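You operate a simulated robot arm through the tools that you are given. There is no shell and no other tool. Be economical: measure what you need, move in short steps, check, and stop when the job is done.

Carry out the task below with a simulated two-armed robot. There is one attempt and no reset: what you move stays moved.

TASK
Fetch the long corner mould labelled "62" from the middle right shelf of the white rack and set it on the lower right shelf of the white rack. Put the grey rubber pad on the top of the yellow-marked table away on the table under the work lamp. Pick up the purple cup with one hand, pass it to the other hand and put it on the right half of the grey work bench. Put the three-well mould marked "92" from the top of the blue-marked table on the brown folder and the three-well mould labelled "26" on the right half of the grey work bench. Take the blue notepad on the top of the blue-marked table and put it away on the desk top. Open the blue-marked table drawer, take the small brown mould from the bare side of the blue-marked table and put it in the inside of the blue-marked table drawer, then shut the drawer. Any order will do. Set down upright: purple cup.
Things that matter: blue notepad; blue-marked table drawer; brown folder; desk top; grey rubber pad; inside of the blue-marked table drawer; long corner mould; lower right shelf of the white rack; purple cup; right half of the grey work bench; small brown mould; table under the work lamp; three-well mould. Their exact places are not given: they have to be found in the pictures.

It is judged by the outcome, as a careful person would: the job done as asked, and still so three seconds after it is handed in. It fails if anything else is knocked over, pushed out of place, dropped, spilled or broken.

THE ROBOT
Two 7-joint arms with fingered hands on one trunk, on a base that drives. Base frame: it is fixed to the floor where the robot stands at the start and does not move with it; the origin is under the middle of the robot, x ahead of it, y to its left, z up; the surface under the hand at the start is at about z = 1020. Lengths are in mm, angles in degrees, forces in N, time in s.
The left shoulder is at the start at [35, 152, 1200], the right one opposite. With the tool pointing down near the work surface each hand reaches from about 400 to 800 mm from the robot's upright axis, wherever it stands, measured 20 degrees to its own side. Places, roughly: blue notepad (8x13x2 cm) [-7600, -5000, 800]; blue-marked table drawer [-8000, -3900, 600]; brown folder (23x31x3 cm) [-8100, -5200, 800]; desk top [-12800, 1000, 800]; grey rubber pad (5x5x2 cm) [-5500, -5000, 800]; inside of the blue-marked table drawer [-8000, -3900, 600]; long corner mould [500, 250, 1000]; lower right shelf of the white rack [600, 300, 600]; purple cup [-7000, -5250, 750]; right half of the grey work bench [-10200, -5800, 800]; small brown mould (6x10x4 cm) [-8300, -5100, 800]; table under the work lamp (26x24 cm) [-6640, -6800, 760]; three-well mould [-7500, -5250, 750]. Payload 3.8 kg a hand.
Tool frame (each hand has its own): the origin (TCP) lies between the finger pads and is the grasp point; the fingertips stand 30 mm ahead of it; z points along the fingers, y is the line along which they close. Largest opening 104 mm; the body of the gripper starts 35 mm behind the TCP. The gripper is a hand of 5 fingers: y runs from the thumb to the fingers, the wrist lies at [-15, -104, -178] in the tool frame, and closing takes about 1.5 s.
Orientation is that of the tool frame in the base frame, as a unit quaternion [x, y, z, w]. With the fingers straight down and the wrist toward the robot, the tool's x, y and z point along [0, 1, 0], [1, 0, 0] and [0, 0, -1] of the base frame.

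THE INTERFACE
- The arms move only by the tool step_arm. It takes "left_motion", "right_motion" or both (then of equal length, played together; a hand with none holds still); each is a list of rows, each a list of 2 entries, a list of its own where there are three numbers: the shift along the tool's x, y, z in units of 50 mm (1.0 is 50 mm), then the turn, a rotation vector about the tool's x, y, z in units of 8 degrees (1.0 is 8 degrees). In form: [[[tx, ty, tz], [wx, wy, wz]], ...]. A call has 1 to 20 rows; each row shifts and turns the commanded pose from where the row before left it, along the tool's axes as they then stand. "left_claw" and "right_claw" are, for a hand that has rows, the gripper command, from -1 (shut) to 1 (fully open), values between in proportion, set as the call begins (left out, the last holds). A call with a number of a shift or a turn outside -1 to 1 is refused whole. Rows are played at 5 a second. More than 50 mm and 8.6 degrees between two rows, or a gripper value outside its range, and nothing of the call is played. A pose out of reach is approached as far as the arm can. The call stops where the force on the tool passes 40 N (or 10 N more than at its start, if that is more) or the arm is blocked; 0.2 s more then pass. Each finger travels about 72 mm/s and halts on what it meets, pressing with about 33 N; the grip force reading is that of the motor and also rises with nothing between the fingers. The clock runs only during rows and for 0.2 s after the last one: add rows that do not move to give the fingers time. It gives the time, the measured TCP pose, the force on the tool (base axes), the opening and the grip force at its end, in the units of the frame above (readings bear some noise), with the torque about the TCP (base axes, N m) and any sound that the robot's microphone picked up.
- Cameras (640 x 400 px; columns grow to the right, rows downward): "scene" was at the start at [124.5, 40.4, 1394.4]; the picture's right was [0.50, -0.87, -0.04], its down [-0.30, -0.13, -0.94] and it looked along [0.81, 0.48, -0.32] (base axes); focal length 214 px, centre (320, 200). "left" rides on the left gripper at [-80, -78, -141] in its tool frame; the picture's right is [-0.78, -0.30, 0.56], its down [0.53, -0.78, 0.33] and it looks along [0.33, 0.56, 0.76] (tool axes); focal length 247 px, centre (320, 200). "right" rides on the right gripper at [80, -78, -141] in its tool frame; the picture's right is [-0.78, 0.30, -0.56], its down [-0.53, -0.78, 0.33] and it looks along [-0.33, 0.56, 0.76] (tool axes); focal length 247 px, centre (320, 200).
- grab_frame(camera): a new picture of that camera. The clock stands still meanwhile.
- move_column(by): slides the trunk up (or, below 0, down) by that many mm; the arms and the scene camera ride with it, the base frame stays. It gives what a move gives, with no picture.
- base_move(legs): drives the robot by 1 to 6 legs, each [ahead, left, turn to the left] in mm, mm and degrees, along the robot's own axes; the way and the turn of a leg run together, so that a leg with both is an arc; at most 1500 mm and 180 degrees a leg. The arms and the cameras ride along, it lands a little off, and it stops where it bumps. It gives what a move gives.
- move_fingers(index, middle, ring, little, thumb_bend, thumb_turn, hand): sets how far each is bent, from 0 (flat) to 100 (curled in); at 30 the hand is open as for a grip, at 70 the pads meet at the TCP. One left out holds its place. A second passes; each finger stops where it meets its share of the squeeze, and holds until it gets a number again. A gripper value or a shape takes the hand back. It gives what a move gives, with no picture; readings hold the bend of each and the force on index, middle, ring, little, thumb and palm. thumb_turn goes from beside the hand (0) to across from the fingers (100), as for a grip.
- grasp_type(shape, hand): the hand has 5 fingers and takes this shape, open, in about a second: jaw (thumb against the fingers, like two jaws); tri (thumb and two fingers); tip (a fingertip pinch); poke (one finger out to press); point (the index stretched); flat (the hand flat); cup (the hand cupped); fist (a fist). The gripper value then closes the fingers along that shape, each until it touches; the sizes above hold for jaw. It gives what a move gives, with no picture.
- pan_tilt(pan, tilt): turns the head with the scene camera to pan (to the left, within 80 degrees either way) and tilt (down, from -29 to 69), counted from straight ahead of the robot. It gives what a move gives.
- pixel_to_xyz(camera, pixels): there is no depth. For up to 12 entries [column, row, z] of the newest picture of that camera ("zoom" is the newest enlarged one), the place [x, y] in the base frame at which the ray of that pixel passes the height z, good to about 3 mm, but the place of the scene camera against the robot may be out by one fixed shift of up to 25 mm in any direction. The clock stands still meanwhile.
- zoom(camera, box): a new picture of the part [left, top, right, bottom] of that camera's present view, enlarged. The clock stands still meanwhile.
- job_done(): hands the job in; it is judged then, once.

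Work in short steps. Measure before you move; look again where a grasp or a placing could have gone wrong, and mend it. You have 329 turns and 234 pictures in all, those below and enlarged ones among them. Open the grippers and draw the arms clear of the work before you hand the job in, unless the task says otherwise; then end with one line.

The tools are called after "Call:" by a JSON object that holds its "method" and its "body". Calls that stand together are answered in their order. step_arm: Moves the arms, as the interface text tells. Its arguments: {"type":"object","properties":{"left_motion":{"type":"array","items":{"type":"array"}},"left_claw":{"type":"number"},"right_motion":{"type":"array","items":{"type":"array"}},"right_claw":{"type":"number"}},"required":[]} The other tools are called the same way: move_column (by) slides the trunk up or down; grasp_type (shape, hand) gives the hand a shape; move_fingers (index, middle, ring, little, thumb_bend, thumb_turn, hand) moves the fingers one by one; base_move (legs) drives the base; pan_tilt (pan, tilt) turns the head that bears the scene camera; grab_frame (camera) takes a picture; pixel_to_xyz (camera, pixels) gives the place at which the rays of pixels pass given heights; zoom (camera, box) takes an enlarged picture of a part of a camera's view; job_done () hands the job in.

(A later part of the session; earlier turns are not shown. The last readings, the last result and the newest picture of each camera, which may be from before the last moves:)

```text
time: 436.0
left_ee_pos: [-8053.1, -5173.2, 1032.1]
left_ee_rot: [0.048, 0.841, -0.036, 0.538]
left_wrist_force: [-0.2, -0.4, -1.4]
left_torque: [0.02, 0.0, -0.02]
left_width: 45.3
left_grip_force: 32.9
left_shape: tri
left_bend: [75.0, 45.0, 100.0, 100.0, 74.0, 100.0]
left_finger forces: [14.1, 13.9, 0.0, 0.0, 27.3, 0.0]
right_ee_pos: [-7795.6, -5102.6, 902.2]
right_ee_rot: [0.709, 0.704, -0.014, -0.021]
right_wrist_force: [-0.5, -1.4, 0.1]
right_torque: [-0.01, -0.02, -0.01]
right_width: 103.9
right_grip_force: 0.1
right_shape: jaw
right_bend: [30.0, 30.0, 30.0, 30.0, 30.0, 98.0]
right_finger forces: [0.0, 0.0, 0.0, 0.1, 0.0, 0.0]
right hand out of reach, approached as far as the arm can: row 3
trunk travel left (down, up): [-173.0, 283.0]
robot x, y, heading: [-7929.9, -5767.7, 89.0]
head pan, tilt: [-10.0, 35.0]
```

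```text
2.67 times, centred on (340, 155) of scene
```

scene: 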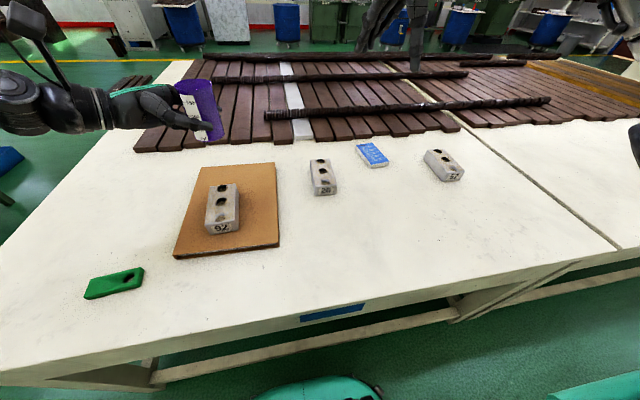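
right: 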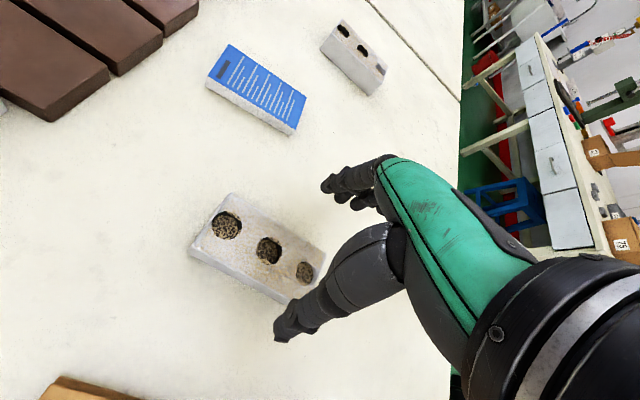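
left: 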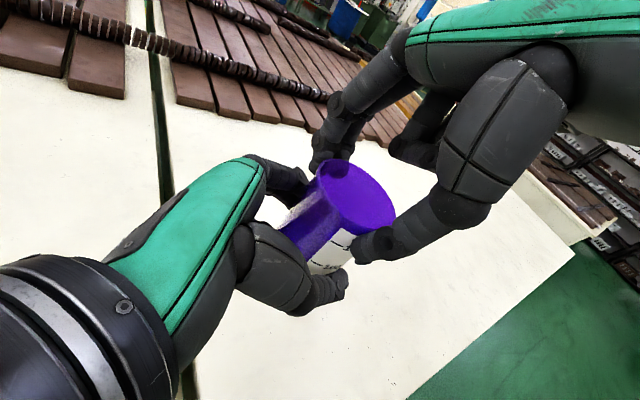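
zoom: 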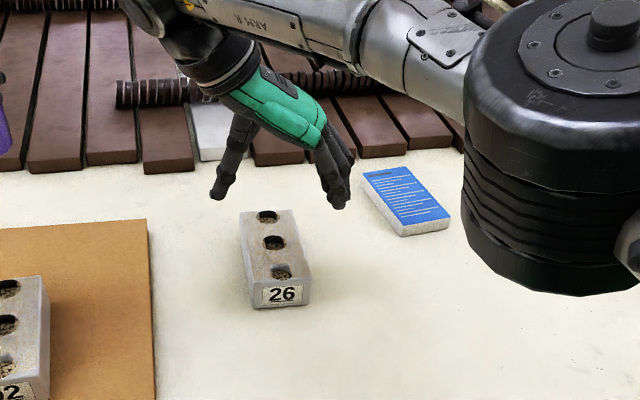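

Call:
{"method": "pixel_to_xyz", "body": {"camera": "right", "pixels": [[269, 250, 812], [227, 224, 812], [305, 272, 812]]}}

Call:
{"method": "step_arm", "body": {"right_motion": [[[0, 0, 0.8], [0, 0, 0]], [[0, 0, 0.7], [0, 0, 0]], [[0, 0, 0.4], [0, 0, 0]], [[0, 0, 0], [0, 0, 0]]]}}

Call:
{"method": "zoom", "body": {"camera": "scene", "box": [240, 110, 440, 235]}}

```text
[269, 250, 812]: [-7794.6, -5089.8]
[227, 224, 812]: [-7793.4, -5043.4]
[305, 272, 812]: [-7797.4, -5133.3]
```

```text
time: 437.0
left_ee_pos: [-8052.4, -5170.8, 1029.9]
left_ee_rot: [0.046, 0.84, -0.037, 0.539]
left_wrist_force: [0.1, -0.1, -0.1]
left_torque: [-0.02, -0.01, -0.01]
left_width: 45.6
left_grip_force: 32.9
left_shape: tri
left_bend: [75.0, 45.0, 100.0, 100.0, 74.0, 100.0]
left_finger forces: [14.1, 13.9, 0.0, 0.1, 27.4, 0.0]
right_ee_pos: [-7798.6, -5101.8, 809.5]
right_ee_rot: [0.71, 0.704, -0.013, -0.02]
right_wrist_force: [0.0, -0.7, 0.2]
right_torque: [0.0, -0.01, -0.04]
right_width: 103.9
right_grip_force: 0.1
right_shape: jaw
right_bend: [30.0, 30.0, 30.0, 30.0, 30.0, 98.0]
right_finger forces: [0.0, 0.0, 0.0, 0.0, 0.0, 0.1]
trunk travel left (down, up): [-173.0, 283.0]
robot x, y, heading: [-7930.4, -5767.4, 89.2]
head pan, tilt: [-10.0, 35.0]
```

```text
3.20 times, centred on (340, 172) of scene
```

zoom: 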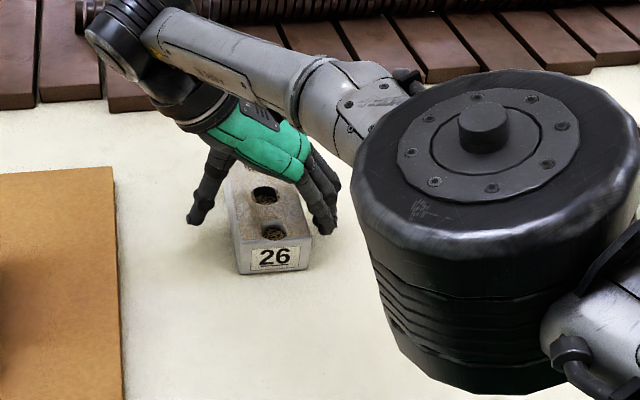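

Straddling "26". Close and lift.

Call:
{"method": "step_arm", "body": {"right_motion": [[[0, 0, 0.12], [0, 0, 0]], [[0, 0, 0], [0, 0, 0]]]}}

Call:
{"method": "step_arm", "body": {"right_motion": [[[0, 0, 0], [0, 0, 0]], [[0, 0, 0], [0, 0, 0]], [[0, 0, 0], [0, 0, 0]], [[0, 0, 0], [0, 0, 0]], [[0, 0, 0], [0, 0, 0]], [[0, 0, 0], [0, 0, 0]], [[0, 0, 0], [0, 0, 0]], [[0, 0, 0], [0, 0, 0]]], "right_claw": -1}}

Call:
{"method": "step_arm", "body": {"right_motion": [[[0, 0, -0.6], [0, 0, 0]], [[0, 0, -0.9], [0, 0, 0]], [[0, 0, -0.9], [0, 0, 0]], [[0, 0, -0.9], [0, 0, 0]], [[0, 0, 0], [0, 0, 0]]]}}

Call:
{"method": "grab_frame", "body": {"camera": "scene"}}

```text
time: 437.6
left_ee_pos: [-8052.5, -5172.0, 1030.6]
left_ee_rot: [0.048, 0.84, -0.037, 0.539]
left_wrist_force: [0.1, -0.5, 0.2]
left_torque: [0.0, 0.01, 0.01]
left_width: 45.1
left_grip_force: 32.6
left_shape: tri
left_bend: [75.0, 45.0, 100.0, 100.0, 74.0, 100.0]
left_finger forces: [14.0, 13.9, 0.0, 0.0, 27.5, 0.1]
right_ee_pos: [-7800.6, -5102.1, 802.4]
right_ee_rot: [0.709, 0.705, -0.014, -0.02]
right_wrist_force: [0.3, -0.2, 0.2]
right_torque: [-0.01, -0.01, -0.01]
right_width: 104.2
right_grip_force: 0.0
right_shape: jaw
right_bend: [30.0, 30.0, 30.0, 30.0, 30.0, 98.0]
right_finger forces: [0.0, 0.0, 0.0, 0.0, 0.1, 0.0]
trunk travel left (down, up): [-173.0, 283.0]
robot x, y, heading: [-7927.7, -5771.4, 88.9]
head pan, tilt: [-10.0, 35.0]
```

```text
time: 439.4
left_ee_pos: [-8053.0, -5172.3, 1031.3]
left_ee_rot: [0.048, 0.841, -0.037, 0.538]
left_wrist_force: [0.6, 0.1, -0.5]
left_torque: [0.01, 0.0, -0.04]
left_width: 45.4
left_grip_force: 33.0
left_shape: tri
left_bend: [75.0, 45.0, 100.0, 100.0, 74.0, 100.0]
left_finger forces: [14.1, 13.8, 0.0, 0.1, 27.4, 0.0]
right_ee_pos: [-7801.8, -5102.5, 802.7]
right_ee_rot: [0.71, 0.704, -0.013, -0.02]
right_wrist_force: [-0.8, -1.8, -1.0]
right_torque: [-0.01, -0.04, 0.1]
right_width: 60.3
right_grip_force: 32.7
right_shape: jaw
right_bend: [27.0, 36.0, 34.0, 34.0, 72.0, 100.0]
right_finger forces: [16.1, 8.3, 3.7, 2.2, 30.1, 0.1]
trunk travel left (down, up): [-173.0, 283.0]
robot x, y, heading: [-7928.3, -5769.7, 88.9]
head pan, tilt: [-10.0, 35.0]
```

```text
time: 440.6
left_ee_pos: [-8054.3, -5170.8, 1029.2]
left_ee_rot: [0.046, 0.841, -0.037, 0.538]
left_wrist_force: [0.1, -0.8, -0.3]
left_torque: [0.0, -0.02, -0.01]
left_width: 45.2
left_grip_force: 33.1
left_shape: tri
left_bend: [75.0, 45.0, 100.0, 100.0, 74.0, 100.0]
left_finger forces: [14.1, 13.8, 0.0, 0.0, 27.4, 0.1]
right_ee_pos: [-7793.9, -5100.6, 967.1]
right_ee_rot: [0.709, 0.704, -0.014, -0.02]
right_wrist_force: [0.7, -0.8, -5.0]
right_torque: [-0.08, 0.04, 0.03]
right_width: 60.2
right_grip_force: 33.1
right_shape: jaw
right_bend: [27.0, 37.0, 35.0, 40.0, 72.0, 99.0]
right_finger forces: [16.3, 7.9, 3.7, 2.9, 30.6, 0.1]
trunk travel left (down, up): [-173.0, 283.0]
robot x, y, heading: [-7931.3, -5769.2, 89.0]
head pan, tilt: [-10.0, 35.0]
```

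```text
55 pictures are left
```

scene: 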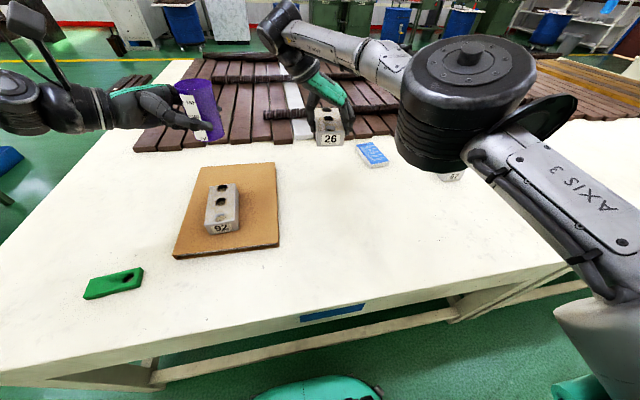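

Both carried. I back off, turn left to face the grey bench (-x) and approach.

Call:
{"method": "base_move", "body": {"legs": [[-160, 0, 0], [0, 0, 91], [1250, 0, 0]]}}

Call:
{"method": "pan_tilt", "body": {"pan": 0, "tilt": 25}}

Call:
{"method": "grab_frame", "body": {"camera": "scene"}}

```text
time: 451.8
left_ee_pos: [-9785.0, -6031.7, 1030.4]
left_ee_rot: [-0.56, 0.628, 0.356, 0.407]
left_wrist_force: [-0.2, 0.4, 0.0]
left_torque: [-0.02, -0.02, -0.03]
left_width: 45.2
left_grip_force: 33.1
left_shape: tri
left_bend: [75.0, 45.0, 100.0, 100.0, 74.0, 100.0]
left_finger forces: [14.2, 13.9, 0.0, 0.0, 26.8, 0.1]
right_ee_pos: [-9855.4, -5773.5, 967.7]
right_ee_rot: [0.004, 1.0, -0.024, -0.005]
right_wrist_force: [-0.2, 0.8, -5.5]
right_torque: [-0.06, -0.07, 0.0]
right_width: 60.1
right_grip_force: 33.1
right_shape: jaw
right_bend: [27.0, 37.0, 35.0, 40.0, 72.0, 99.0]
right_finger forces: [16.2, 7.7, 3.7, 2.6, 30.4, 0.0]
trunk travel left (down, up): [-173.0, 283.0]
robot x, y, heading: [-9185.6, -5910.8, 178.9]
head pan, tilt: [-10.0, 35.0]
```

```text
time: 452.5
left_ee_pos: [-9785.0, -6032.4, 1029.9]
left_ee_rot: [-0.561, 0.627, 0.355, 0.407]
left_wrist_force: [0.4, -1.0, -1.2]
left_torque: [-0.01, 0.0, -0.01]
left_width: 45.3
left_grip_force: 33.2
left_shape: tri
left_bend: [75.0, 45.0, 100.0, 100.0, 74.0, 100.0]
left_finger forces: [14.3, 13.9, 0.0, 0.0, 26.8, 0.0]
right_ee_pos: [-9854.6, -5773.9, 968.0]
right_ee_rot: [0.004, 1.0, -0.023, -0.004]
right_wrist_force: [0.5, 0.5, -6.5]
right_torque: [-0.02, -0.06, 0.0]
right_width: 59.9
right_grip_force: 32.9
right_shape: jaw
right_bend: [27.0, 37.0, 35.0, 40.0, 72.0, 99.0]
right_finger forces: [16.3, 7.7, 3.9, 2.6, 30.4, 0.0]
trunk travel left (down, up): [-173.0, 283.0]
robot x, y, heading: [-9189.3, -5909.7, 178.9]
head pan, tilt: [0.0, 25.0]
```

```text
54 pictures are left
```

scene: 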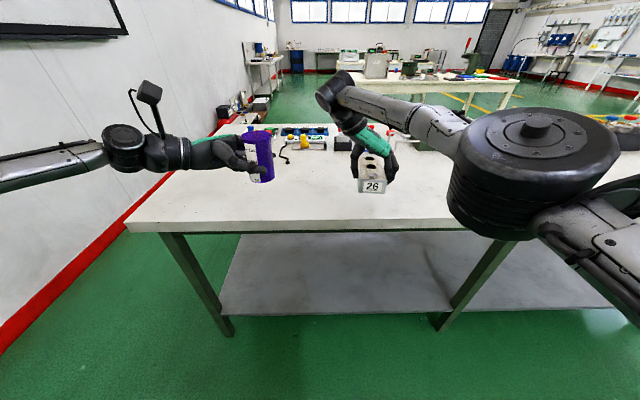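

The bench front area is free; clutter lies toward its far side. I measure bench edges.

Call:
{"method": "pixel_to_xyz", "body": {"camera": "scene", "pixels": [[300, 222, 800], [130, 225, 800], [300, 150, 800], [345, 145, 800], [218, 131, 800], [440, 222, 800], [300, 222, 780], [440, 135, 800]]}}

Call:
{"method": "zoom", "body": {"camera": "scene", "box": [120, 100, 440, 300]}}

```text
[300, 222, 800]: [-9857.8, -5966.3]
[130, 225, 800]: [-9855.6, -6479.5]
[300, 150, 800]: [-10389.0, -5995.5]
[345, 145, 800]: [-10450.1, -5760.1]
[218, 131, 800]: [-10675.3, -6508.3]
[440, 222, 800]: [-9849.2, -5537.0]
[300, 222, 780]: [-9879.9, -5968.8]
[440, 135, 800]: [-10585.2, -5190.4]
```

```text
2.00 times, centred on (280, 200) of scene
```

zoom: 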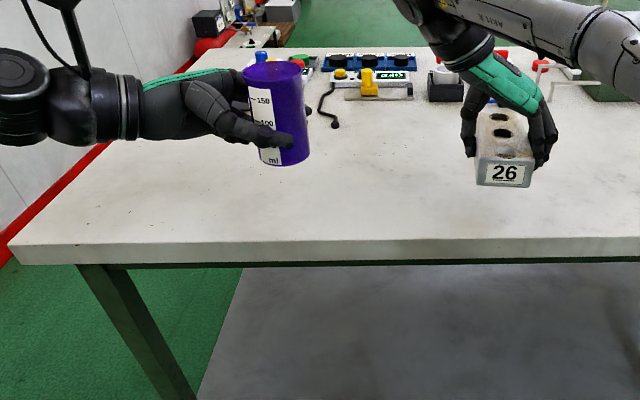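

Bench free zone is x -9860..-10390, y below -5255 is the right half. I drive ahead 235 and lower the trunk 60.

Call:
{"method": "base_move", "body": {"legs": [[235, 0, 0]]}}

Call:
{"method": "move_column", "body": {"by": -60}}

Call:
{"method": "grab_frame", "body": {"camera": "right"}}

Call:
{"method": "grab_frame", "body": {"camera": "scene"}}

```text
time: 454.3
left_ee_pos: [-10018.7, -6029.0, 1030.6]
left_ee_rot: [-0.562, 0.626, 0.356, 0.407]
left_wrist_force: [0.4, 0.7, -0.8]
left_torque: [0.01, 0.0, 0.0]
left_width: 45.1
left_grip_force: 33.3
left_shape: tri
left_bend: [75.0, 45.0, 100.0, 100.0, 74.0, 100.0]
left_finger forces: [14.3, 13.8, 0.1, 0.0, 26.9, 0.0]
right_ee_pos: [-10087.7, -5770.9, 969.5]
right_ee_rot: [0.003, 1.0, -0.024, -0.004]
right_wrist_force: [-0.9, -0.2, -6.2]
right_torque: [-0.03, -0.09, -0.01]
right_width: 60.2
right_grip_force: 32.8
right_shape: jaw
right_bend: [27.0, 37.0, 35.0, 40.0, 72.0, 99.0]
right_finger forces: [16.3, 7.8, 3.8, 2.6, 30.4, 0.0]
trunk travel left (down, up): [-173.0, 283.0]
robot x, y, heading: [-9425.5, -5903.0, 179.4]
head pan, tilt: [0.0, 25.0]
```

```text
time: 455.3
left_ee_pos: [-10018.0, -6029.8, 972.3]
left_ee_rot: [-0.562, 0.627, 0.357, 0.406]
left_wrist_force: [-0.3, -0.3, 0.1]
left_torque: [-0.01, 0.0, -0.03]
left_width: 45.4
left_grip_force: 33.1
left_shape: tri
left_bend: [75.0, 45.0, 100.0, 100.0, 74.0, 100.0]
left_finger forces: [14.2, 13.8, 0.0, 0.0, 26.8, 0.0]
right_ee_pos: [-10087.9, -5771.1, 909.5]
right_ee_rot: [0.003, 1.0, -0.025, -0.006]
right_wrist_force: [0.4, -0.7, -6.4]
right_torque: [-0.04, -0.05, 0.01]
right_width: 59.9
right_grip_force: 32.9
right_shape: jaw
right_bend: [27.0, 37.0, 35.0, 40.0, 72.0, 99.0]
right_finger forces: [16.5, 7.9, 3.9, 2.5, 30.5, 0.0]
trunk travel left (down, up): [-113.0, 343.0]
robot x, y, heading: [-9422.6, -5908.8, 178.8]
head pan, tilt: [0.0, 25.0]
```

```text
52 pictures are left
```

right: 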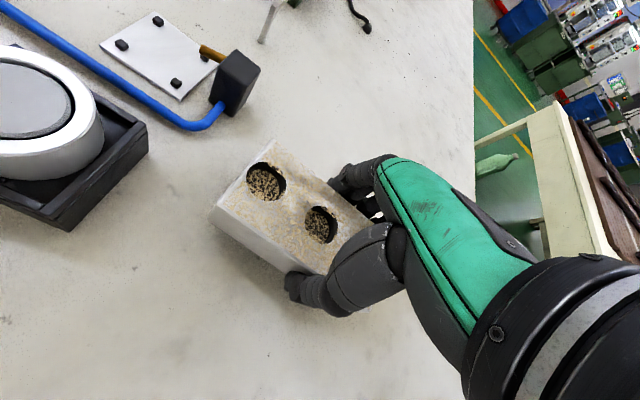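

```text
51 pictures are left
```

scene: 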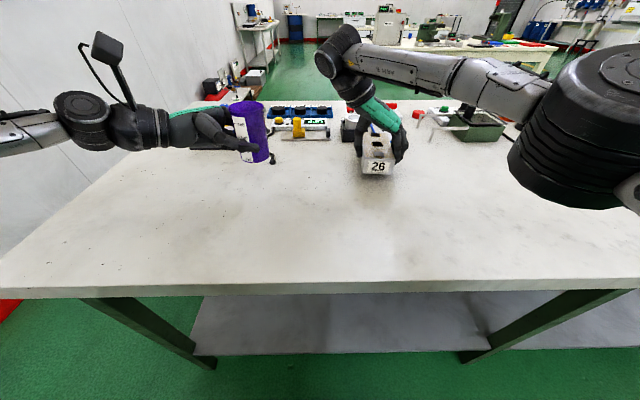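

I check the nearest clutter relative to mould 26's landing spot.

Call:
{"method": "pixel_to_xyz", "body": {"camera": "right", "pixels": [[232, 118, 800], [195, 130, 800], [265, 40, 800], [50, 230, 800], [215, 215, 870], [265, 145, 870]]}}

Call:
{"method": "pixel_to_xyz", "body": {"camera": "scene", "pixels": [[355, 140, 800], [273, 160, 800], [200, 285, 800]]}}

```text
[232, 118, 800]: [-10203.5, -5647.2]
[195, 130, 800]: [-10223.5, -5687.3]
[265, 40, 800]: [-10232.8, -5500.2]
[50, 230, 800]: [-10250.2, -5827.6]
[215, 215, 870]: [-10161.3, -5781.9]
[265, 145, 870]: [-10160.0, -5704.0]
```

```text
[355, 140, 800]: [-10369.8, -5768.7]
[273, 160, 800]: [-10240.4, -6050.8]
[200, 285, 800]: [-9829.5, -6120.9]
```

I back 40 mm for clearance, then lower the right hand toward the bench.

Call:
{"method": "base_move", "body": {"legs": [[-40, 0, 0]]}}

Call:
{"method": "step_arm", "body": {"right_motion": [[[0, 0, 0.4], [0, 0, 0]], [[0, 0, 0.3], [0, 0, 0]], [[0, 0, 0.2], [0, 0, 0]], [[0, 0, 0.1], [0, 0, 0]], [[0, 0, 0], [0, 0, 0]]]}}

Call:
{"method": "zoom", "body": {"camera": "scene", "box": [280, 80, 480, 205]}}

```text
time: 456.1
left_ee_pos: [-9981.4, -6030.0, 969.0]
left_ee_rot: [-0.562, 0.626, 0.355, 0.407]
left_wrist_force: [0.5, -0.2, -0.4]
left_torque: [0.0, -0.01, 0.01]
left_width: 44.9
left_grip_force: 33.0
left_shape: tri
left_bend: [75.0, 45.0, 100.0, 100.0, 74.0, 100.0]
left_finger forces: [14.3, 13.8, 0.0, 0.0, 26.9, 0.0]
right_ee_pos: [-10050.8, -5771.4, 907.6]
right_ee_rot: [0.003, 1.0, -0.023, -0.004]
right_wrist_force: [-0.2, -0.6, -5.3]
right_torque: [-0.06, -0.08, -0.01]
right_width: 60.1
right_grip_force: 33.0
right_shape: jaw
right_bend: [27.0, 37.0, 35.0, 41.0, 72.0, 99.0]
right_finger forces: [16.4, 7.8, 3.7, 2.4, 30.3, 0.1]
trunk travel left (down, up): [-113.0, 343.0]
robot x, y, heading: [-9382.6, -5907.4, 179.4]
head pan, tilt: [0.0, 25.0]
```

```text
time: 456.9
left_ee_pos: [-9977.3, -6031.4, 973.3]
left_ee_rot: [-0.561, 0.628, 0.356, 0.406]
left_wrist_force: [-0.1, 0.6, -0.2]
left_torque: [0.02, 0.01, -0.03]
left_width: 45.1
left_grip_force: 33.4
left_shape: tri
left_bend: [75.0, 45.0, 100.0, 100.0, 74.0, 100.0]
left_finger forces: [14.2, 13.8, 0.0, 0.0, 26.9, 0.1]
right_ee_pos: [-10048.2, -5773.2, 886.9]
right_ee_rot: [0.004, 1.0, -0.022, -0.015]
right_wrist_force: [11.3, 0.2, 33.1]
right_torque: [0.19, -0.43, -0.11]
right_width: 60.5
right_grip_force: 33.3
right_shape: jaw
right_bend: [27.0, 36.0, 35.0, 40.0, 72.0, 100.0]
right_finger forces: [17.5, 9.3, 4.8, 4.9, 35.1, 0.0]
trunk travel left (down, up): [-113.0, 343.0]
robot x, y, heading: [-9380.9, -5906.4, 179.1]
head pan, tilt: [0.0, 25.0]
stopped in row 3 (right hand): the force on the tool passed its limit at 45 N (the readings are from after the stop); the commanded pose is now the measured one
```

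```text
3.20 times, centred on (380, 142) of scene
```

zoom: 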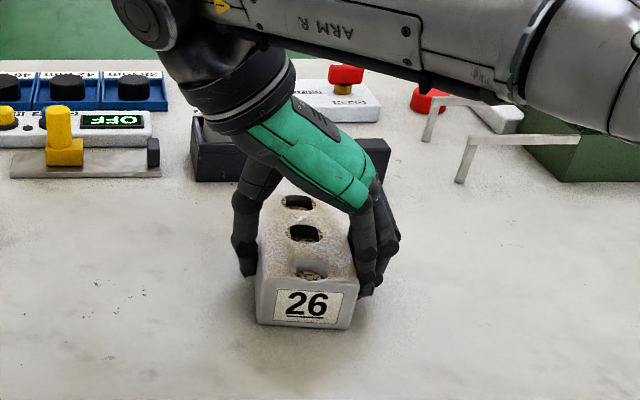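

Contact: bench surface ≈ 842. Release "26" and lift.

Call:
{"method": "step_arm", "body": {"right_motion": [[[0, 0, -0.06], [0, 0, 0]], [[0, 0, 0], [0, 0, 0]], [[0, 0, 0], [0, 0, 0]], [[0, 0, 0], [0, 0, 0]], [[0, 0, -0.1], [0, 0, 0]], [[0, 0, -0.5], [0, 0, 0]], [[0, 0, -0.9], [0, 0, 0]], [[0, 0, -0.9], [0, 0, 0]], [[0, 0, -0.9], [0, 0, 0]], [[0, 0, 0], [0, 0, 0]]], "right_claw": 0.7}}

Call:
{"method": "step_arm", "body": {"left_motion": [[[0.7, 0, 0.25], [0, 0, 0]], [[0, 0, 0], [0, 0, 0]]]}}

Call:
{"method": "grab_frame", "body": {"camera": "scene"}}

```text
time: 459.1
left_ee_pos: [-9979.9, -6030.6, 969.2]
left_ee_rot: [-0.561, 0.628, 0.355, 0.406]
left_wrist_force: [-0.4, 0.3, -0.4]
left_torque: [0.0, 0.03, -0.02]
left_width: 45.3
left_grip_force: 33.3
left_shape: tri
left_bend: [75.0, 45.0, 100.0, 100.0, 74.0, 100.0]
left_finger forces: [14.2, 13.8, 0.0, 0.1, 26.9, 0.1]
right_ee_pos: [-10051.4, -5763.4, 1045.9]
right_ee_rot: [0.004, 1.0, -0.022, -0.011]
right_wrist_force: [0.0, -0.2, 0.4]
right_torque: [0.01, 0.0, -0.01]
right_width: 88.3
right_grip_force: 0.0
right_shape: jaw
right_bend: [27.0, 33.0, 31.0, 32.0, 44.0, 99.0]
right_finger forces: [0.0, 0.1, 0.0, 0.0, 0.0, 0.0]
trunk travel left (down, up): [-113.0, 343.0]
robot x, y, heading: [-9382.5, -5908.3, 179.3]
head pan, tilt: [0.0, 25.0]
```

```text
time: 459.6
left_ee_pos: [-9978.8, -6033.7, 934.9]
left_ee_rot: [-0.562, 0.627, 0.356, 0.406]
left_wrist_force: [-0.5, 0.1, -0.7]
left_torque: [-0.01, -0.03, 0.01]
left_width: 45.1
left_grip_force: 32.8
left_shape: tri
left_bend: [75.0, 45.0, 100.0, 100.0, 74.0, 100.0]
left_finger forces: [14.2, 13.8, 0.0, 0.0, 27.0, 0.1]
right_ee_pos: [-10050.9, -5765.2, 1046.3]
right_ee_rot: [0.004, 1.0, -0.023, -0.012]
right_wrist_force: [0.4, -0.2, 0.0]
right_torque: [0.03, -0.02, 0.02]
right_width: 88.4
right_grip_force: 0.1
right_shape: jaw
right_bend: [27.0, 33.0, 31.0, 32.0, 44.0, 99.0]
right_finger forces: [0.1, 0.0, 0.0, 0.0, 0.0, 0.1]
trunk travel left (down, up): [-113.0, 343.0]
robot x, y, heading: [-9384.5, -5906.9, 178.8]
head pan, tilt: [0.0, 25.0]
```

```text
49 pictures are left
```

scene: 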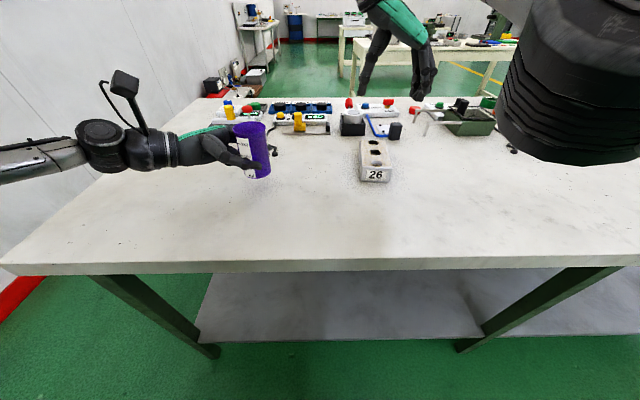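

"26" is down. I zoom on the cup to check it is vertical, then lower it.

Call:
{"method": "zoom", "body": {"camera": "left", "box": [200, 100, 440, 250]}}

Call:
{"method": "step_arm", "body": {"left_motion": [[[0.18, 0, 0.08], [0, 0, 0]], [[0.18, 0, 0.08], [0, 0, 0]], [[0.18, 0, 0.08], [0, 0, 0]], [[0, 0, 0], [0, 0, 0]]]}}

Call:
{"method": "zoom", "body": {"camera": "scene", "box": [160, 90, 360, 215]}}

```text
2.67 times, centred on (320, 175) of left
```

zoom: 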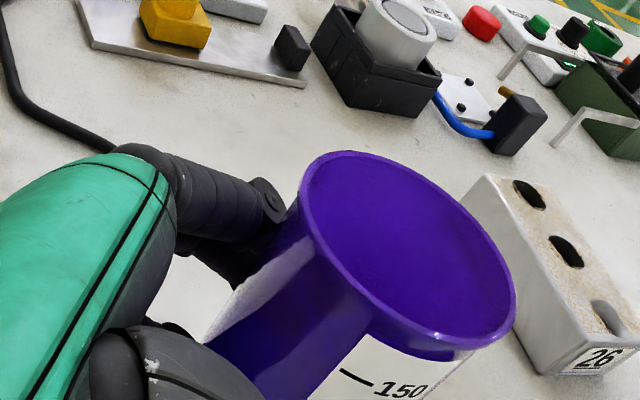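

```text
time: 460.6
left_ee_pos: [-9979.6, -6035.0, 905.7]
left_ee_rot: [-0.562, 0.626, 0.356, 0.406]
left_wrist_force: [-0.6, -0.1, -0.4]
left_torque: [-0.02, 0.03, -0.02]
left_width: 45.2
left_grip_force: 32.8
left_shape: tri
left_bend: [75.0, 45.0, 100.0, 100.0, 74.0, 100.0]
left_finger forces: [14.3, 13.8, 0.1, 0.1, 26.9, 0.0]
right_ee_pos: [-10049.8, -5764.3, 1045.5]
right_ee_rot: [0.004, 1.0, -0.023, -0.011]
right_wrist_force: [-0.6, -0.2, 0.2]
right_torque: [0.01, -0.02, -0.02]
right_width: 88.0
right_grip_force: 0.1
right_shape: jaw
right_bend: [27.0, 33.0, 31.0, 32.0, 44.0, 99.0]
right_finger forces: [0.0, 0.0, 0.0, 0.0, 0.0, 0.0]
trunk travel left (down, up): [-113.0, 343.0]
robot x, y, heading: [-9382.5, -5910.4, 179.2]
head pan, tilt: [0.0, 25.0]
```

```text
3.20 times, centred on (260, 152) of scene
```

zoom: 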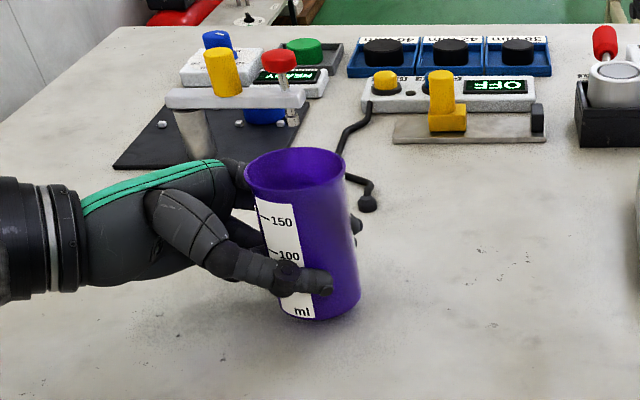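

Nearly vertical (mostly perspective). I continue in 4 mm steps to contact.

Call:
{"method": "step_arm", "body": {"left_motion": [[[0.07, 0, 0.03], [0, 0, 0]], [[0.07, 0, 0.03], [0, 0, 0]], [[0.07, 0, 0.03], [0, 0, 0]], [[0, 0, 0], [0, 0, 0]]]}}

Call:
{"method": "step_arm", "body": {"left_motion": [[[0.05, 0, 0.02], [0, 0, 0]], [[0.05, 0, 0.02], [0, 0, 0]], [[0, 0, 0], [0, 0, 0]]]}}

Call:
{"method": "zoom", "body": {"camera": "scene", "box": [160, 90, 360, 215]}}

```text
time: 461.6
left_ee_pos: [-9979.2, -6035.0, 894.6]
left_ee_rot: [-0.561, 0.626, 0.357, 0.407]
left_wrist_force: [0.4, -0.4, 2.6]
left_torque: [0.06, 0.05, -0.01]
left_width: 44.9
left_grip_force: 33.0
left_shape: tri
left_bend: [75.0, 45.0, 100.0, 100.0, 74.0, 100.0]
left_finger forces: [13.9, 13.8, 0.1, 0.0, 27.1, 0.0]
right_ee_pos: [-10049.8, -5763.7, 1046.1]
right_ee_rot: [0.004, 1.0, -0.022, -0.012]
right_wrist_force: [0.1, 0.3, -0.1]
right_torque: [0.01, 0.02, 0.03]
right_width: 88.4
right_grip_force: 0.0
right_shape: jaw
right_bend: [27.0, 33.0, 31.0, 32.0, 44.0, 99.0]
right_finger forces: [0.0, 0.1, 0.0, 0.0, 0.1, 0.1]
trunk travel left (down, up): [-113.0, 343.0]
robot x, y, heading: [-9385.3, -5907.2, 179.4]
head pan, tilt: [0.0, 25.0]
```

```text
time: 462.4
left_ee_pos: [-9978.8, -6035.2, 891.2]
left_ee_rot: [-0.56, 0.628, 0.359, 0.404]
left_wrist_force: [1.1, -2.9, 18.5]
left_torque: [0.28, 0.39, 0.06]
left_width: 45.2
left_grip_force: 32.8
left_shape: tri
left_bend: [75.0, 45.0, 100.0, 100.0, 75.0, 100.0]
left_finger forces: [13.7, 13.9, 0.0, 0.0, 26.8, 0.1]
right_ee_pos: [-10047.9, -5763.8, 1047.8]
right_ee_rot: [0.004, 1.0, -0.022, -0.013]
right_wrist_force: [0.4, 0.6, 0.9]
right_torque: [0.01, 0.01, -0.01]
right_width: 88.5
right_grip_force: 0.1
right_shape: jaw
right_bend: [27.0, 33.0, 31.0, 32.0, 44.0, 99.0]
right_finger forces: [0.1, 0.0, 0.0, 0.0, 0.0, 0.0]
trunk travel left (down, up): [-113.0, 343.0]
robot x, y, heading: [-9386.0, -5905.9, 178.9]
head pan, tilt: [0.0, 25.0]
```

```text
3.20 times, centred on (260, 152) of scene
```

zoom: 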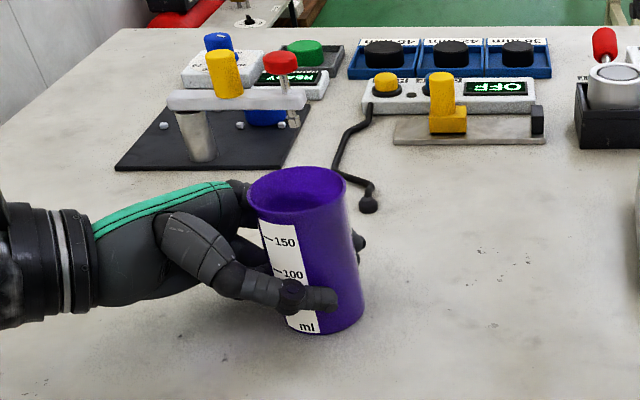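

On the bench (18 N). I open the left hand fully, then withdraw backward along the fingers.

Call:
{"method": "step_arm", "body": {"left_motion": [[[-0.04, 0, -0.02], [0, 0, 0]], [[0, 0, 0], [0, 0, 0]], [[0, 0, 0], [0, 0, 0]], [[0, 0, 0], [0, 0, 0]], [[0, 0, 0], [0, 0, 0]], [[0, 0, 0], [0, 0, 0]], [[0, 0, 0], [0, 0, 0]], [[0, 0, 0], [0, 0, 0]]], "left_claw": 1}}

Call:
{"method": "zoom", "body": {"camera": "scene", "box": [160, 90, 360, 215]}}

```text
time: 464.2
left_ee_pos: [-9979.1, -6035.9, 889.1]
left_ee_rot: [-0.563, 0.626, 0.356, 0.406]
left_wrist_force: [0.5, 0.9, 1.1]
left_torque: [-0.03, 0.01, -0.02]
left_width: 103.6
left_grip_force: 0.0
left_shape: tri
left_bend: [30.0, 30.0, 99.0, 99.0, 30.0, 98.0]
left_finger forces: [0.1, 0.1, 0.0, 0.0, 0.0, 0.0]
right_ee_pos: [-10050.2, -5764.6, 1046.0]
right_ee_rot: [0.003, 1.0, -0.023, -0.012]
right_wrist_force: [-0.3, -0.1, -0.8]
right_torque: [0.03, 0.01, 0.0]
right_width: 88.4
right_grip_force: 0.1
right_shape: jaw
right_bend: [27.0, 33.0, 31.0, 32.0, 44.0, 99.0]
right_finger forces: [0.0, 0.0, 0.0, 0.1, 0.0, 0.1]
trunk travel left (down, up): [-113.0, 343.0]
robot x, y, heading: [-9380.8, -5910.9, 179.0]
head pan, tilt: [0.0, 25.0]
```

```text
3.20 times, centred on (260, 152) of scene
```

zoom: 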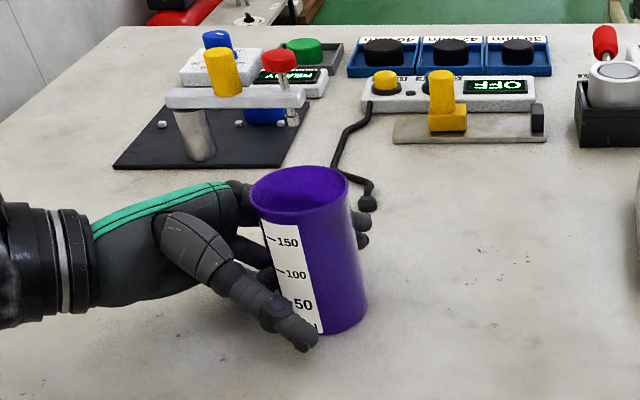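

The cup stands alone. Withdraw.

Call:
{"method": "step_arm", "body": {"left_motion": [[[0, 0, -0.5], [0, 0, 0]], [[0, 0, -0.8], [0, 0, 0]], [[0, 0, -0.9], [0, 0, 0]], [[0, 0, -0.9], [0, 0, 0]], [[-0.9, 0, 0], [0, 0, 0]], [[0, 0, 0], [0, 0, 0]]]}}

Call:
{"method": "grab_frame", "body": {"camera": "scene"}}

```text
time: 465.6
left_ee_pos: [-9994.9, -6156.0, 995.1]
left_ee_rot: [-0.562, 0.626, 0.356, 0.407]
left_wrist_force: [0.0, -0.7, -0.7]
left_torque: [0.0, 0.05, 0.02]
left_width: 104.0
left_grip_force: 0.0
left_shape: tri
left_bend: [30.0, 30.0, 99.0, 99.0, 30.0, 98.0]
left_finger forces: [0.1, 0.1, 0.0, 0.0, 0.0, 0.1]
right_ee_pos: [-10048.7, -5764.1, 1045.7]
right_ee_rot: [0.004, 1.0, -0.023, -0.013]
right_wrist_force: [0.2, -0.6, -0.4]
right_torque: [0.0, -0.02, 0.03]
right_width: 88.3
right_grip_force: 0.1
right_shape: jaw
right_bend: [27.0, 33.0, 31.0, 32.0, 44.0, 99.0]
right_finger forces: [0.0, 0.0, 0.1, 0.0, 0.1, 0.1]
trunk travel left (down, up): [-113.0, 343.0]
robot x, y, heading: [-9383.7, -5905.9, 179.0]
head pan, tilt: [0.0, 25.0]
```

```text
44 pictures are left
```

scene: 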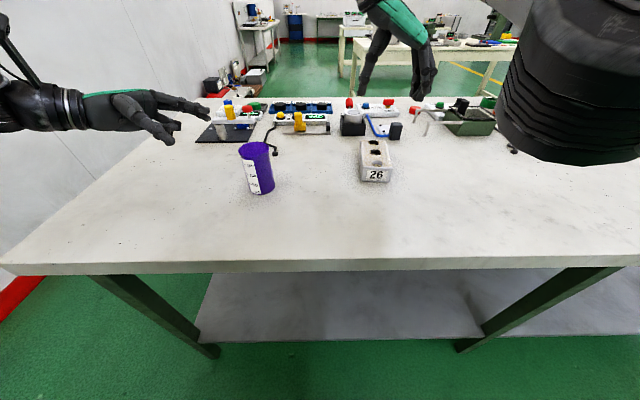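

Cup and "26" are on the bench. I bring the left hand back to pointing down (jaw), raise the trunk, back away and drive back toward the notepad.

Call:
{"method": "grasp_type", "body": {"hand": "left", "shape": "jaw"}}

Call:
{"method": "move_column", "body": {"by": 80}}

Call:
{"method": "base_move", "body": {"legs": [[-330, 0, 0]]}}

Call:
{"method": "step_arm", "body": {"left_motion": [[[0, 0, 0], [0, 1, 0]], [[0, 0, 0], [0, 1, 0]], [[0, 0, 0], [0, 1, 0]], [[0, 0, 0], [0, 1, 0]], [[0, 0, 0], [0, 1, 0]], [[0, 0, 0], [0, 1, 0]], [[0, 0, 0], [0, 1, 0]], [[0, 0, 0], [0, 1, 0]], [[0, 0, 0], [0, 0, 0]]], "right_motion": [[[-0.8, 0, 0], [0, 0, -1]], [[-0.8, 0, 0], [0, 0, -1]], [[0, 0, 0], [0, 0, -1]], [[0, 0, 0], [0, 0, -1]], [[0, 0, 0], [0, 0, -1]], [[0, 0, 0], [0, 0, -1]], [[0, 0, 0], [0, 0, -1]], [[0, 0, 0], [0, 0, -1]], [[0, 0, 0], [0, 0, -1]]]}}

Call:
{"method": "base_move", "body": {"legs": [[0, 0, -89], [0, -1000, 0], [0, -1050, 0]]}}

```text
time: 466.6
left_ee_pos: [-9995.4, -6155.4, 995.2]
left_ee_rot: [-0.562, 0.626, 0.356, 0.407]
left_wrist_force: [-0.2, -0.1, -0.1]
left_torque: [-0.02, 0.04, -0.02]
left_width: 104.0
left_grip_force: 0.0
left_shape: jaw
left_bend: [30.0, 30.0, 30.0, 30.0, 30.0, 98.0]
left_finger forces: [0.0, 0.0, 0.1, 0.1, 0.0, 0.1]
right_ee_pos: [-10049.9, -5764.9, 1047.3]
right_ee_rot: [0.003, 1.0, -0.023, -0.012]
right_wrist_force: [0.7, 0.3, 0.5]
right_torque: [0.01, -0.02, 0.05]
right_width: 88.3
right_grip_force: 0.1
right_shape: jaw
right_bend: [27.0, 33.0, 31.0, 32.0, 44.0, 99.0]
right_finger forces: [0.1, 0.0, 0.0, 0.0, 0.0, 0.0]
trunk travel left (down, up): [-113.0, 343.0]
robot x, y, heading: [-9382.2, -5909.6, 178.7]
head pan, tilt: [0.0, 25.0]
```

```text
time: 467.7
left_ee_pos: [-9994.6, -6156.0, 1074.7]
left_ee_rot: [-0.562, 0.626, 0.356, 0.407]
left_wrist_force: [0.1, -0.1, -0.2]
left_torque: [0.03, 0.0, 0.01]
left_width: 104.0
left_grip_force: 0.1
left_shape: jaw
left_bend: [30.0, 30.0, 30.0, 30.0, 30.0, 98.0]
left_finger forces: [0.0, 0.0, 0.0, 0.1, 0.0, 0.0]
right_ee_pos: [-10015.8, -5765.8, 1191.4]
right_ee_rot: [0.002, 0.998, -0.023, -0.06]
right_wrist_force: [-0.1, -0.1, -0.8]
right_torque: [0.01, -0.01, -0.02]
right_width: 88.0
right_grip_force: 0.1
right_shape: jaw
right_bend: [27.0, 33.0, 31.0, 32.0, 44.0, 99.0]
right_finger forces: [0.1, 0.0, 0.0, 0.1, 0.1, 0.1]
trunk travel left (down, up): [-193.0, 263.0]
robot x, y, heading: [-9383.8, -5910.5, 178.9]
head pan, tilt: [0.0, 25.0]
```

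```text
time: 469.9
left_ee_pos: [-9664.1, -6161.3, 1074.6]
left_ee_rot: [-0.561, 0.627, 0.356, 0.406]
left_wrist_force: [0.1, 0.0, -0.1]
left_torque: [0.05, 0.0, -0.03]
left_width: 103.8
left_grip_force: 0.0
left_shape: jaw
left_bend: [30.0, 30.0, 30.0, 30.0, 30.0, 98.0]
left_finger forces: [0.1, 0.0, 0.0, 0.0, 0.0, 0.1]
right_ee_pos: [-9686.3, -5770.3, 1191.3]
right_ee_rot: [0.002, 0.998, -0.023, -0.06]
right_wrist_force: [0.5, -0.3, -0.6]
right_torque: [0.04, 0.0, 0.03]
right_width: 88.0
right_grip_force: 0.0
right_shape: jaw
right_bend: [27.0, 33.0, 31.0, 32.0, 44.0, 99.0]
right_finger forces: [0.0, 0.0, 0.0, 0.1, 0.1, 0.0]
trunk travel left (down, up): [-193.0, 263.0]
robot x, y, heading: [-9051.1, -5912.3, 179.0]
head pan, tilt: [0.0, 25.0]
```

```text
time: 471.9
left_ee_pos: [-9666.2, -6160.4, 1074.1]
left_ee_rot: [-0.665, 0.747, 0.003, 0.011]
left_wrist_force: [0.6, 0.2, -0.7]
left_torque: [-0.05, 0.01, 0.02]
left_width: 103.4
left_grip_force: 0.1
left_shape: jaw
left_bend: [30.0, 30.0, 30.0, 30.0, 30.0, 98.0]
left_finger forces: [0.1, 0.0, 0.0, 0.0, 0.0, 0.0]
right_ee_pos: [-9606.6, -5764.7, 1181.7]
right_ee_rot: [-0.585, 0.808, 0.018, -0.062]
right_wrist_force: [0.3, 0.9, 0.0]
right_torque: [0.01, 0.01, 0.01]
right_width: 88.2
right_grip_force: 0.1
right_shape: jaw
right_bend: [27.0, 33.0, 31.0, 32.0, 44.0, 99.0]
right_finger forces: [0.1, 0.1, 0.0, 0.0, 0.0, 0.0]
trunk travel left (down, up): [-193.0, 263.0]
robot x, y, heading: [-9058.3, -5912.7, 179.1]
head pan, tilt: [0.0, 25.0]
```

```text
time: 485.8
left_ee_pos: [-7282.1, -5267.4, 1074.2]
left_ee_rot: [0.041, 0.999, -0.006, 0.012]
left_wrist_force: [-0.6, -0.7, 0.5]
left_torque: [0.02, 0.01, 0.0]
left_width: 104.0
left_grip_force: 0.1
left_shape: jaw
left_bend: [30.0, 30.0, 30.0, 30.0, 30.0, 98.0]
left_finger forces: [0.0, 0.0, 0.0, 0.0, 0.0, 0.0]
right_ee_pos: [-6884.5, -5310.8, 1182.3]
right_ee_rot: [0.141, 0.988, 0.055, -0.032]
right_wrist_force: [-0.1, 0.0, 0.5]
right_torque: [0.0, 0.01, 0.01]
right_width: 88.2
right_grip_force: 0.0
right_shape: jaw
right_bend: [27.0, 33.0, 31.0, 32.0, 44.0, 99.0]
right_finger forces: [0.0, 0.1, 0.0, 0.0, 0.0, 0.0]
trunk travel left (down, up): [-193.0, 263.0]
robot x, y, heading: [-7011.3, -5868.4, 91.2]
head pan, tilt: [0.0, 25.0]
```

I strafe left 390 and yaw the left hand 90°.

Call:
{"method": "base_move", "body": {"legs": [[0, 390, -1]]}}

Call:
{"method": "step_arm", "body": {"left_motion": [[[0, 0, 0.5], [0, 0, 1]], [[0, 0, 0.5], [0, 0, 1]], [[0, 0, 0], [0, 0, 1]], [[0, 0, 0], [0, 0, 1]], [[0, 0, 0], [0, 0, 1]], [[0, 0, 0], [0, 0, 1]], [[0, 0, 0], [0, 0, 1]], [[0, 0, 0], [0, 0, 1]], [[0, 0, 0], [0, 0, 1]], [[0, 0, 0], [0, 0, 1]], [[0, 0, 0], [0, 0, 0.7]], [[0, 0, 0], [0, 0, 0]]]}}

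Call:
{"method": "grab_frame", "body": {"camera": "left"}}

```text
time: 488.2
left_ee_pos: [-7666.3, -5267.3, 1074.5]
left_ee_rot: [0.046, 0.999, -0.005, 0.011]
left_wrist_force: [-0.8, 0.0, -0.4]
left_torque: [-0.04, 0.03, -0.02]
left_width: 103.9
left_grip_force: 0.0
left_shape: jaw
left_bend: [30.0, 30.0, 30.0, 30.0, 30.0, 98.0]
left_finger forces: [0.1, 0.0, 0.1, 0.0, 0.0, 0.0]
right_ee_pos: [-7269.5, -5316.4, 1180.7]
right_ee_rot: [0.147, 0.987, 0.056, -0.031]
right_wrist_force: [-0.2, 0.3, -0.8]
right_torque: [0.04, -0.03, 0.01]
right_width: 88.2
right_grip_force: 0.0
right_shape: jaw
right_bend: [27.0, 33.0, 31.0, 32.0, 44.0, 98.0]
right_finger forces: [0.0, 0.0, 0.1, 0.1, 0.0, 0.1]
trunk travel left (down, up): [-193.0, 263.0]
robot x, y, heading: [-7404.5, -5880.0, 90.5]
head pan, tilt: [0.0, 25.0]
```

```text
time: 490.8
left_ee_pos: [-7665.4, -5268.9, 1023.8]
left_ee_rot: [0.714, 0.7, 0.003, 0.012]
left_wrist_force: [0.9, 0.6, 0.9]
left_torque: [-0.06, 0.0, 0.01]
left_width: 103.5
left_grip_force: 0.0
left_shape: jaw
left_bend: [30.0, 30.0, 30.0, 30.0, 30.0, 98.0]
left_finger forces: [0.1, 0.0, 0.0, 0.0, 0.0, 0.1]
right_ee_pos: [-7269.8, -5315.8, 1181.6]
right_ee_rot: [0.147, 0.987, 0.056, -0.033]
right_wrist_force: [0.0, -0.4, 0.2]
right_torque: [0.02, 0.07, -0.02]
right_width: 88.3
right_grip_force: 0.0
right_shape: jaw
right_bend: [27.0, 33.0, 31.0, 32.0, 44.0, 98.0]
right_finger forces: [0.0, 0.1, 0.0, 0.0, 0.0, 0.1]
trunk travel left (down, up): [-193.0, 263.0]
robot x, y, heading: [-7405.6, -5871.6, 90.4]
head pan, tilt: [0.0, 25.0]
```

```text
43 pictures are left
```

left: 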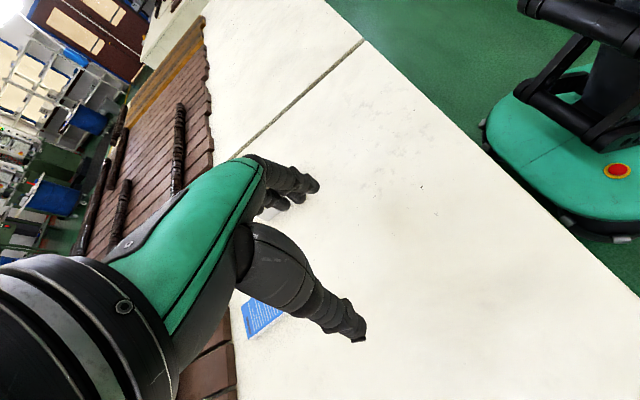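

Yaw is good. I drive 120 forward, tilt the hand 25° forward, shift right 69 mm, and check with the scene camera.

Call:
{"method": "base_move", "body": {"legs": [[120, 0, 0]]}}

Call:
{"method": "step_arm", "body": {"left_motion": [[[0, 0.7, 0], [0, 0, 0]], [[0, 0.7, 0], [0, 0, 0]], [[0, 0, 0], [0, 1, 0]], [[0, 0, 0], [0, 1, 0]], [[0, 0, 0], [0, 1, 0]], [[0.9, 0, 0.4], [0, 0, 0]], [[0.9, 0, 0.4], [0, 0, 0]], [[0, 0, 0], [0, 0, 0]]]}}

Call:
{"method": "pan_tilt", "body": {"pan": 15, "tilt": 35}}

Call:
{"method": "grab_frame", "body": {"camera": "scene"}}

```text
time: 492.1
left_ee_pos: [-7665.6, -5148.4, 1024.0]
left_ee_rot: [0.713, 0.701, 0.005, 0.012]
left_wrist_force: [-0.1, -0.2, 0.1]
left_torque: [0.0, -0.03, 0.01]
left_width: 104.1
left_grip_force: 0.0
left_shape: jaw
left_bend: [30.0, 30.0, 30.0, 30.0, 30.0, 98.0]
left_finger forces: [0.1, 0.0, 0.1, 0.1, 0.0, 0.1]
right_ee_pos: [-7271.2, -5194.4, 1182.4]
right_ee_rot: [0.147, 0.987, 0.056, -0.032]
right_wrist_force: [-0.1, 0.3, 0.5]
right_torque: [-0.04, 0.04, 0.02]
right_width: 88.3
right_grip_force: 0.1
right_shape: jaw
right_bend: [27.0, 33.0, 31.0, 32.0, 44.0, 99.0]
right_finger forces: [0.0, 0.0, 0.0, 0.1, 0.0, 0.1]
trunk travel left (down, up): [-193.0, 263.0]
robot x, y, heading: [-7406.2, -5752.3, 90.2]
head pan, tilt: [0.0, 25.0]
```

```text
time: 493.9
left_ee_pos: [-7597.8, -5063.1, 1025.0]
left_ee_rot: [0.696, 0.688, 0.153, -0.134]
left_wrist_force: [0.4, -0.3, 0.8]
left_torque: [0.03, 0.0, 0.01]
left_width: 103.8
left_grip_force: 0.0
left_shape: jaw
left_bend: [30.0, 30.0, 30.0, 30.0, 30.0, 98.0]
left_finger forces: [0.0, 0.0, 0.0, 0.0, 0.0, 0.1]
left hand out of reach, approached as far as the arm can: row 7
right_ee_pos: [-7270.2, -5196.9, 1181.7]
right_ee_rot: [0.147, 0.987, 0.057, -0.032]
right_wrist_force: [-0.5, -0.4, 1.0]
right_torque: [-0.01, 0.03, -0.02]
right_width: 88.1
right_grip_force: 0.1
right_shape: jaw
right_bend: [27.0, 33.0, 31.0, 32.0, 44.0, 98.0]
right_finger forces: [0.0, 0.0, 0.0, 0.0, 0.1, 0.0]
trunk travel left (down, up): [-193.0, 263.0]
robot x, y, heading: [-7403.8, -5753.6, 90.3]
head pan, tilt: [0.0, 25.0]
```

```text
time: 494.6
left_ee_pos: [-7598.3, -5061.0, 1024.3]
left_ee_rot: [0.696, 0.689, 0.153, -0.135]
left_wrist_force: [0.5, -0.4, -0.6]
left_torque: [0.0, -0.03, 0.01]
left_width: 103.8
left_grip_force: 0.0
left_shape: jaw
left_bend: [30.0, 30.0, 30.0, 30.0, 30.0, 98.0]
left_finger forces: [0.1, 0.0, 0.0, 0.1, 0.0, 0.1]
right_ee_pos: [-7269.5, -5195.7, 1180.9]
right_ee_rot: [0.147, 0.987, 0.057, -0.033]
right_wrist_force: [-0.3, -0.1, 0.5]
right_torque: [0.0, 0.02, 0.0]
right_width: 88.3
right_grip_force: 0.1
right_shape: jaw
right_bend: [27.0, 33.0, 31.0, 32.0, 44.0, 99.0]
right_finger forces: [0.1, 0.0, 0.0, 0.0, 0.0, 0.0]
trunk travel left (down, up): [-193.0, 263.0]
robot x, y, heading: [-7405.5, -5753.0, 90.2]
head pan, tilt: [15.0, 35.0]
```

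```text
42 pictures are left
```

scene: 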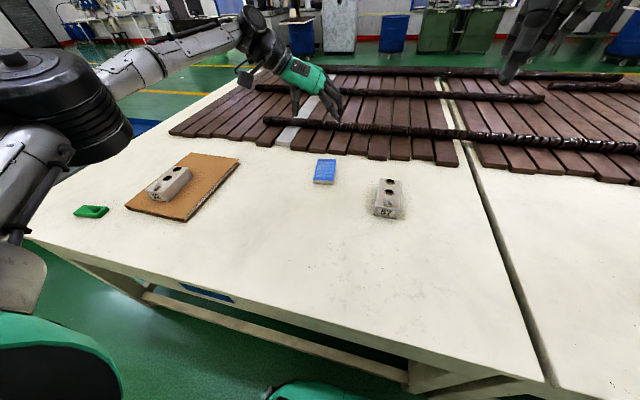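

Call:
{"method": "pixel_to_xyz", "body": {"camera": "scene", "pixels": [[318, 159, 777], [336, 159, 777], [334, 183, 777], [314, 182, 777], [325, 171, 777], [388, 190, 812]]}}

Call:
{"method": "zoom", "body": {"camera": "scene", "box": [264, 135, 384, 210]}}

```text
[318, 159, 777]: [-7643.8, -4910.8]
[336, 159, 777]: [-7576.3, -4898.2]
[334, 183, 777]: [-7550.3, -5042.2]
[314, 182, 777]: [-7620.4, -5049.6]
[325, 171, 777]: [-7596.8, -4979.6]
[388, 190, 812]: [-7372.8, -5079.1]
```

```text
5.33 times, centred on (324, 172) of scene
```

zoom: 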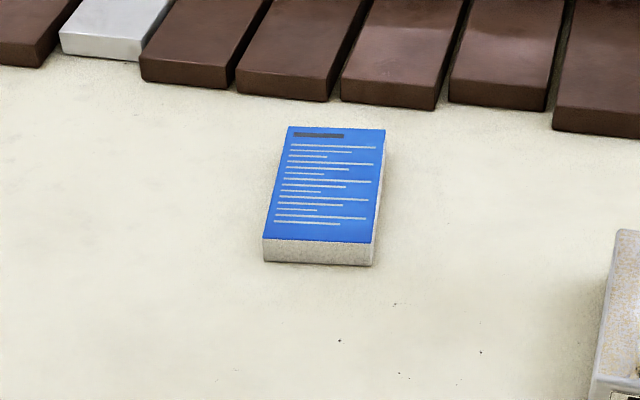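

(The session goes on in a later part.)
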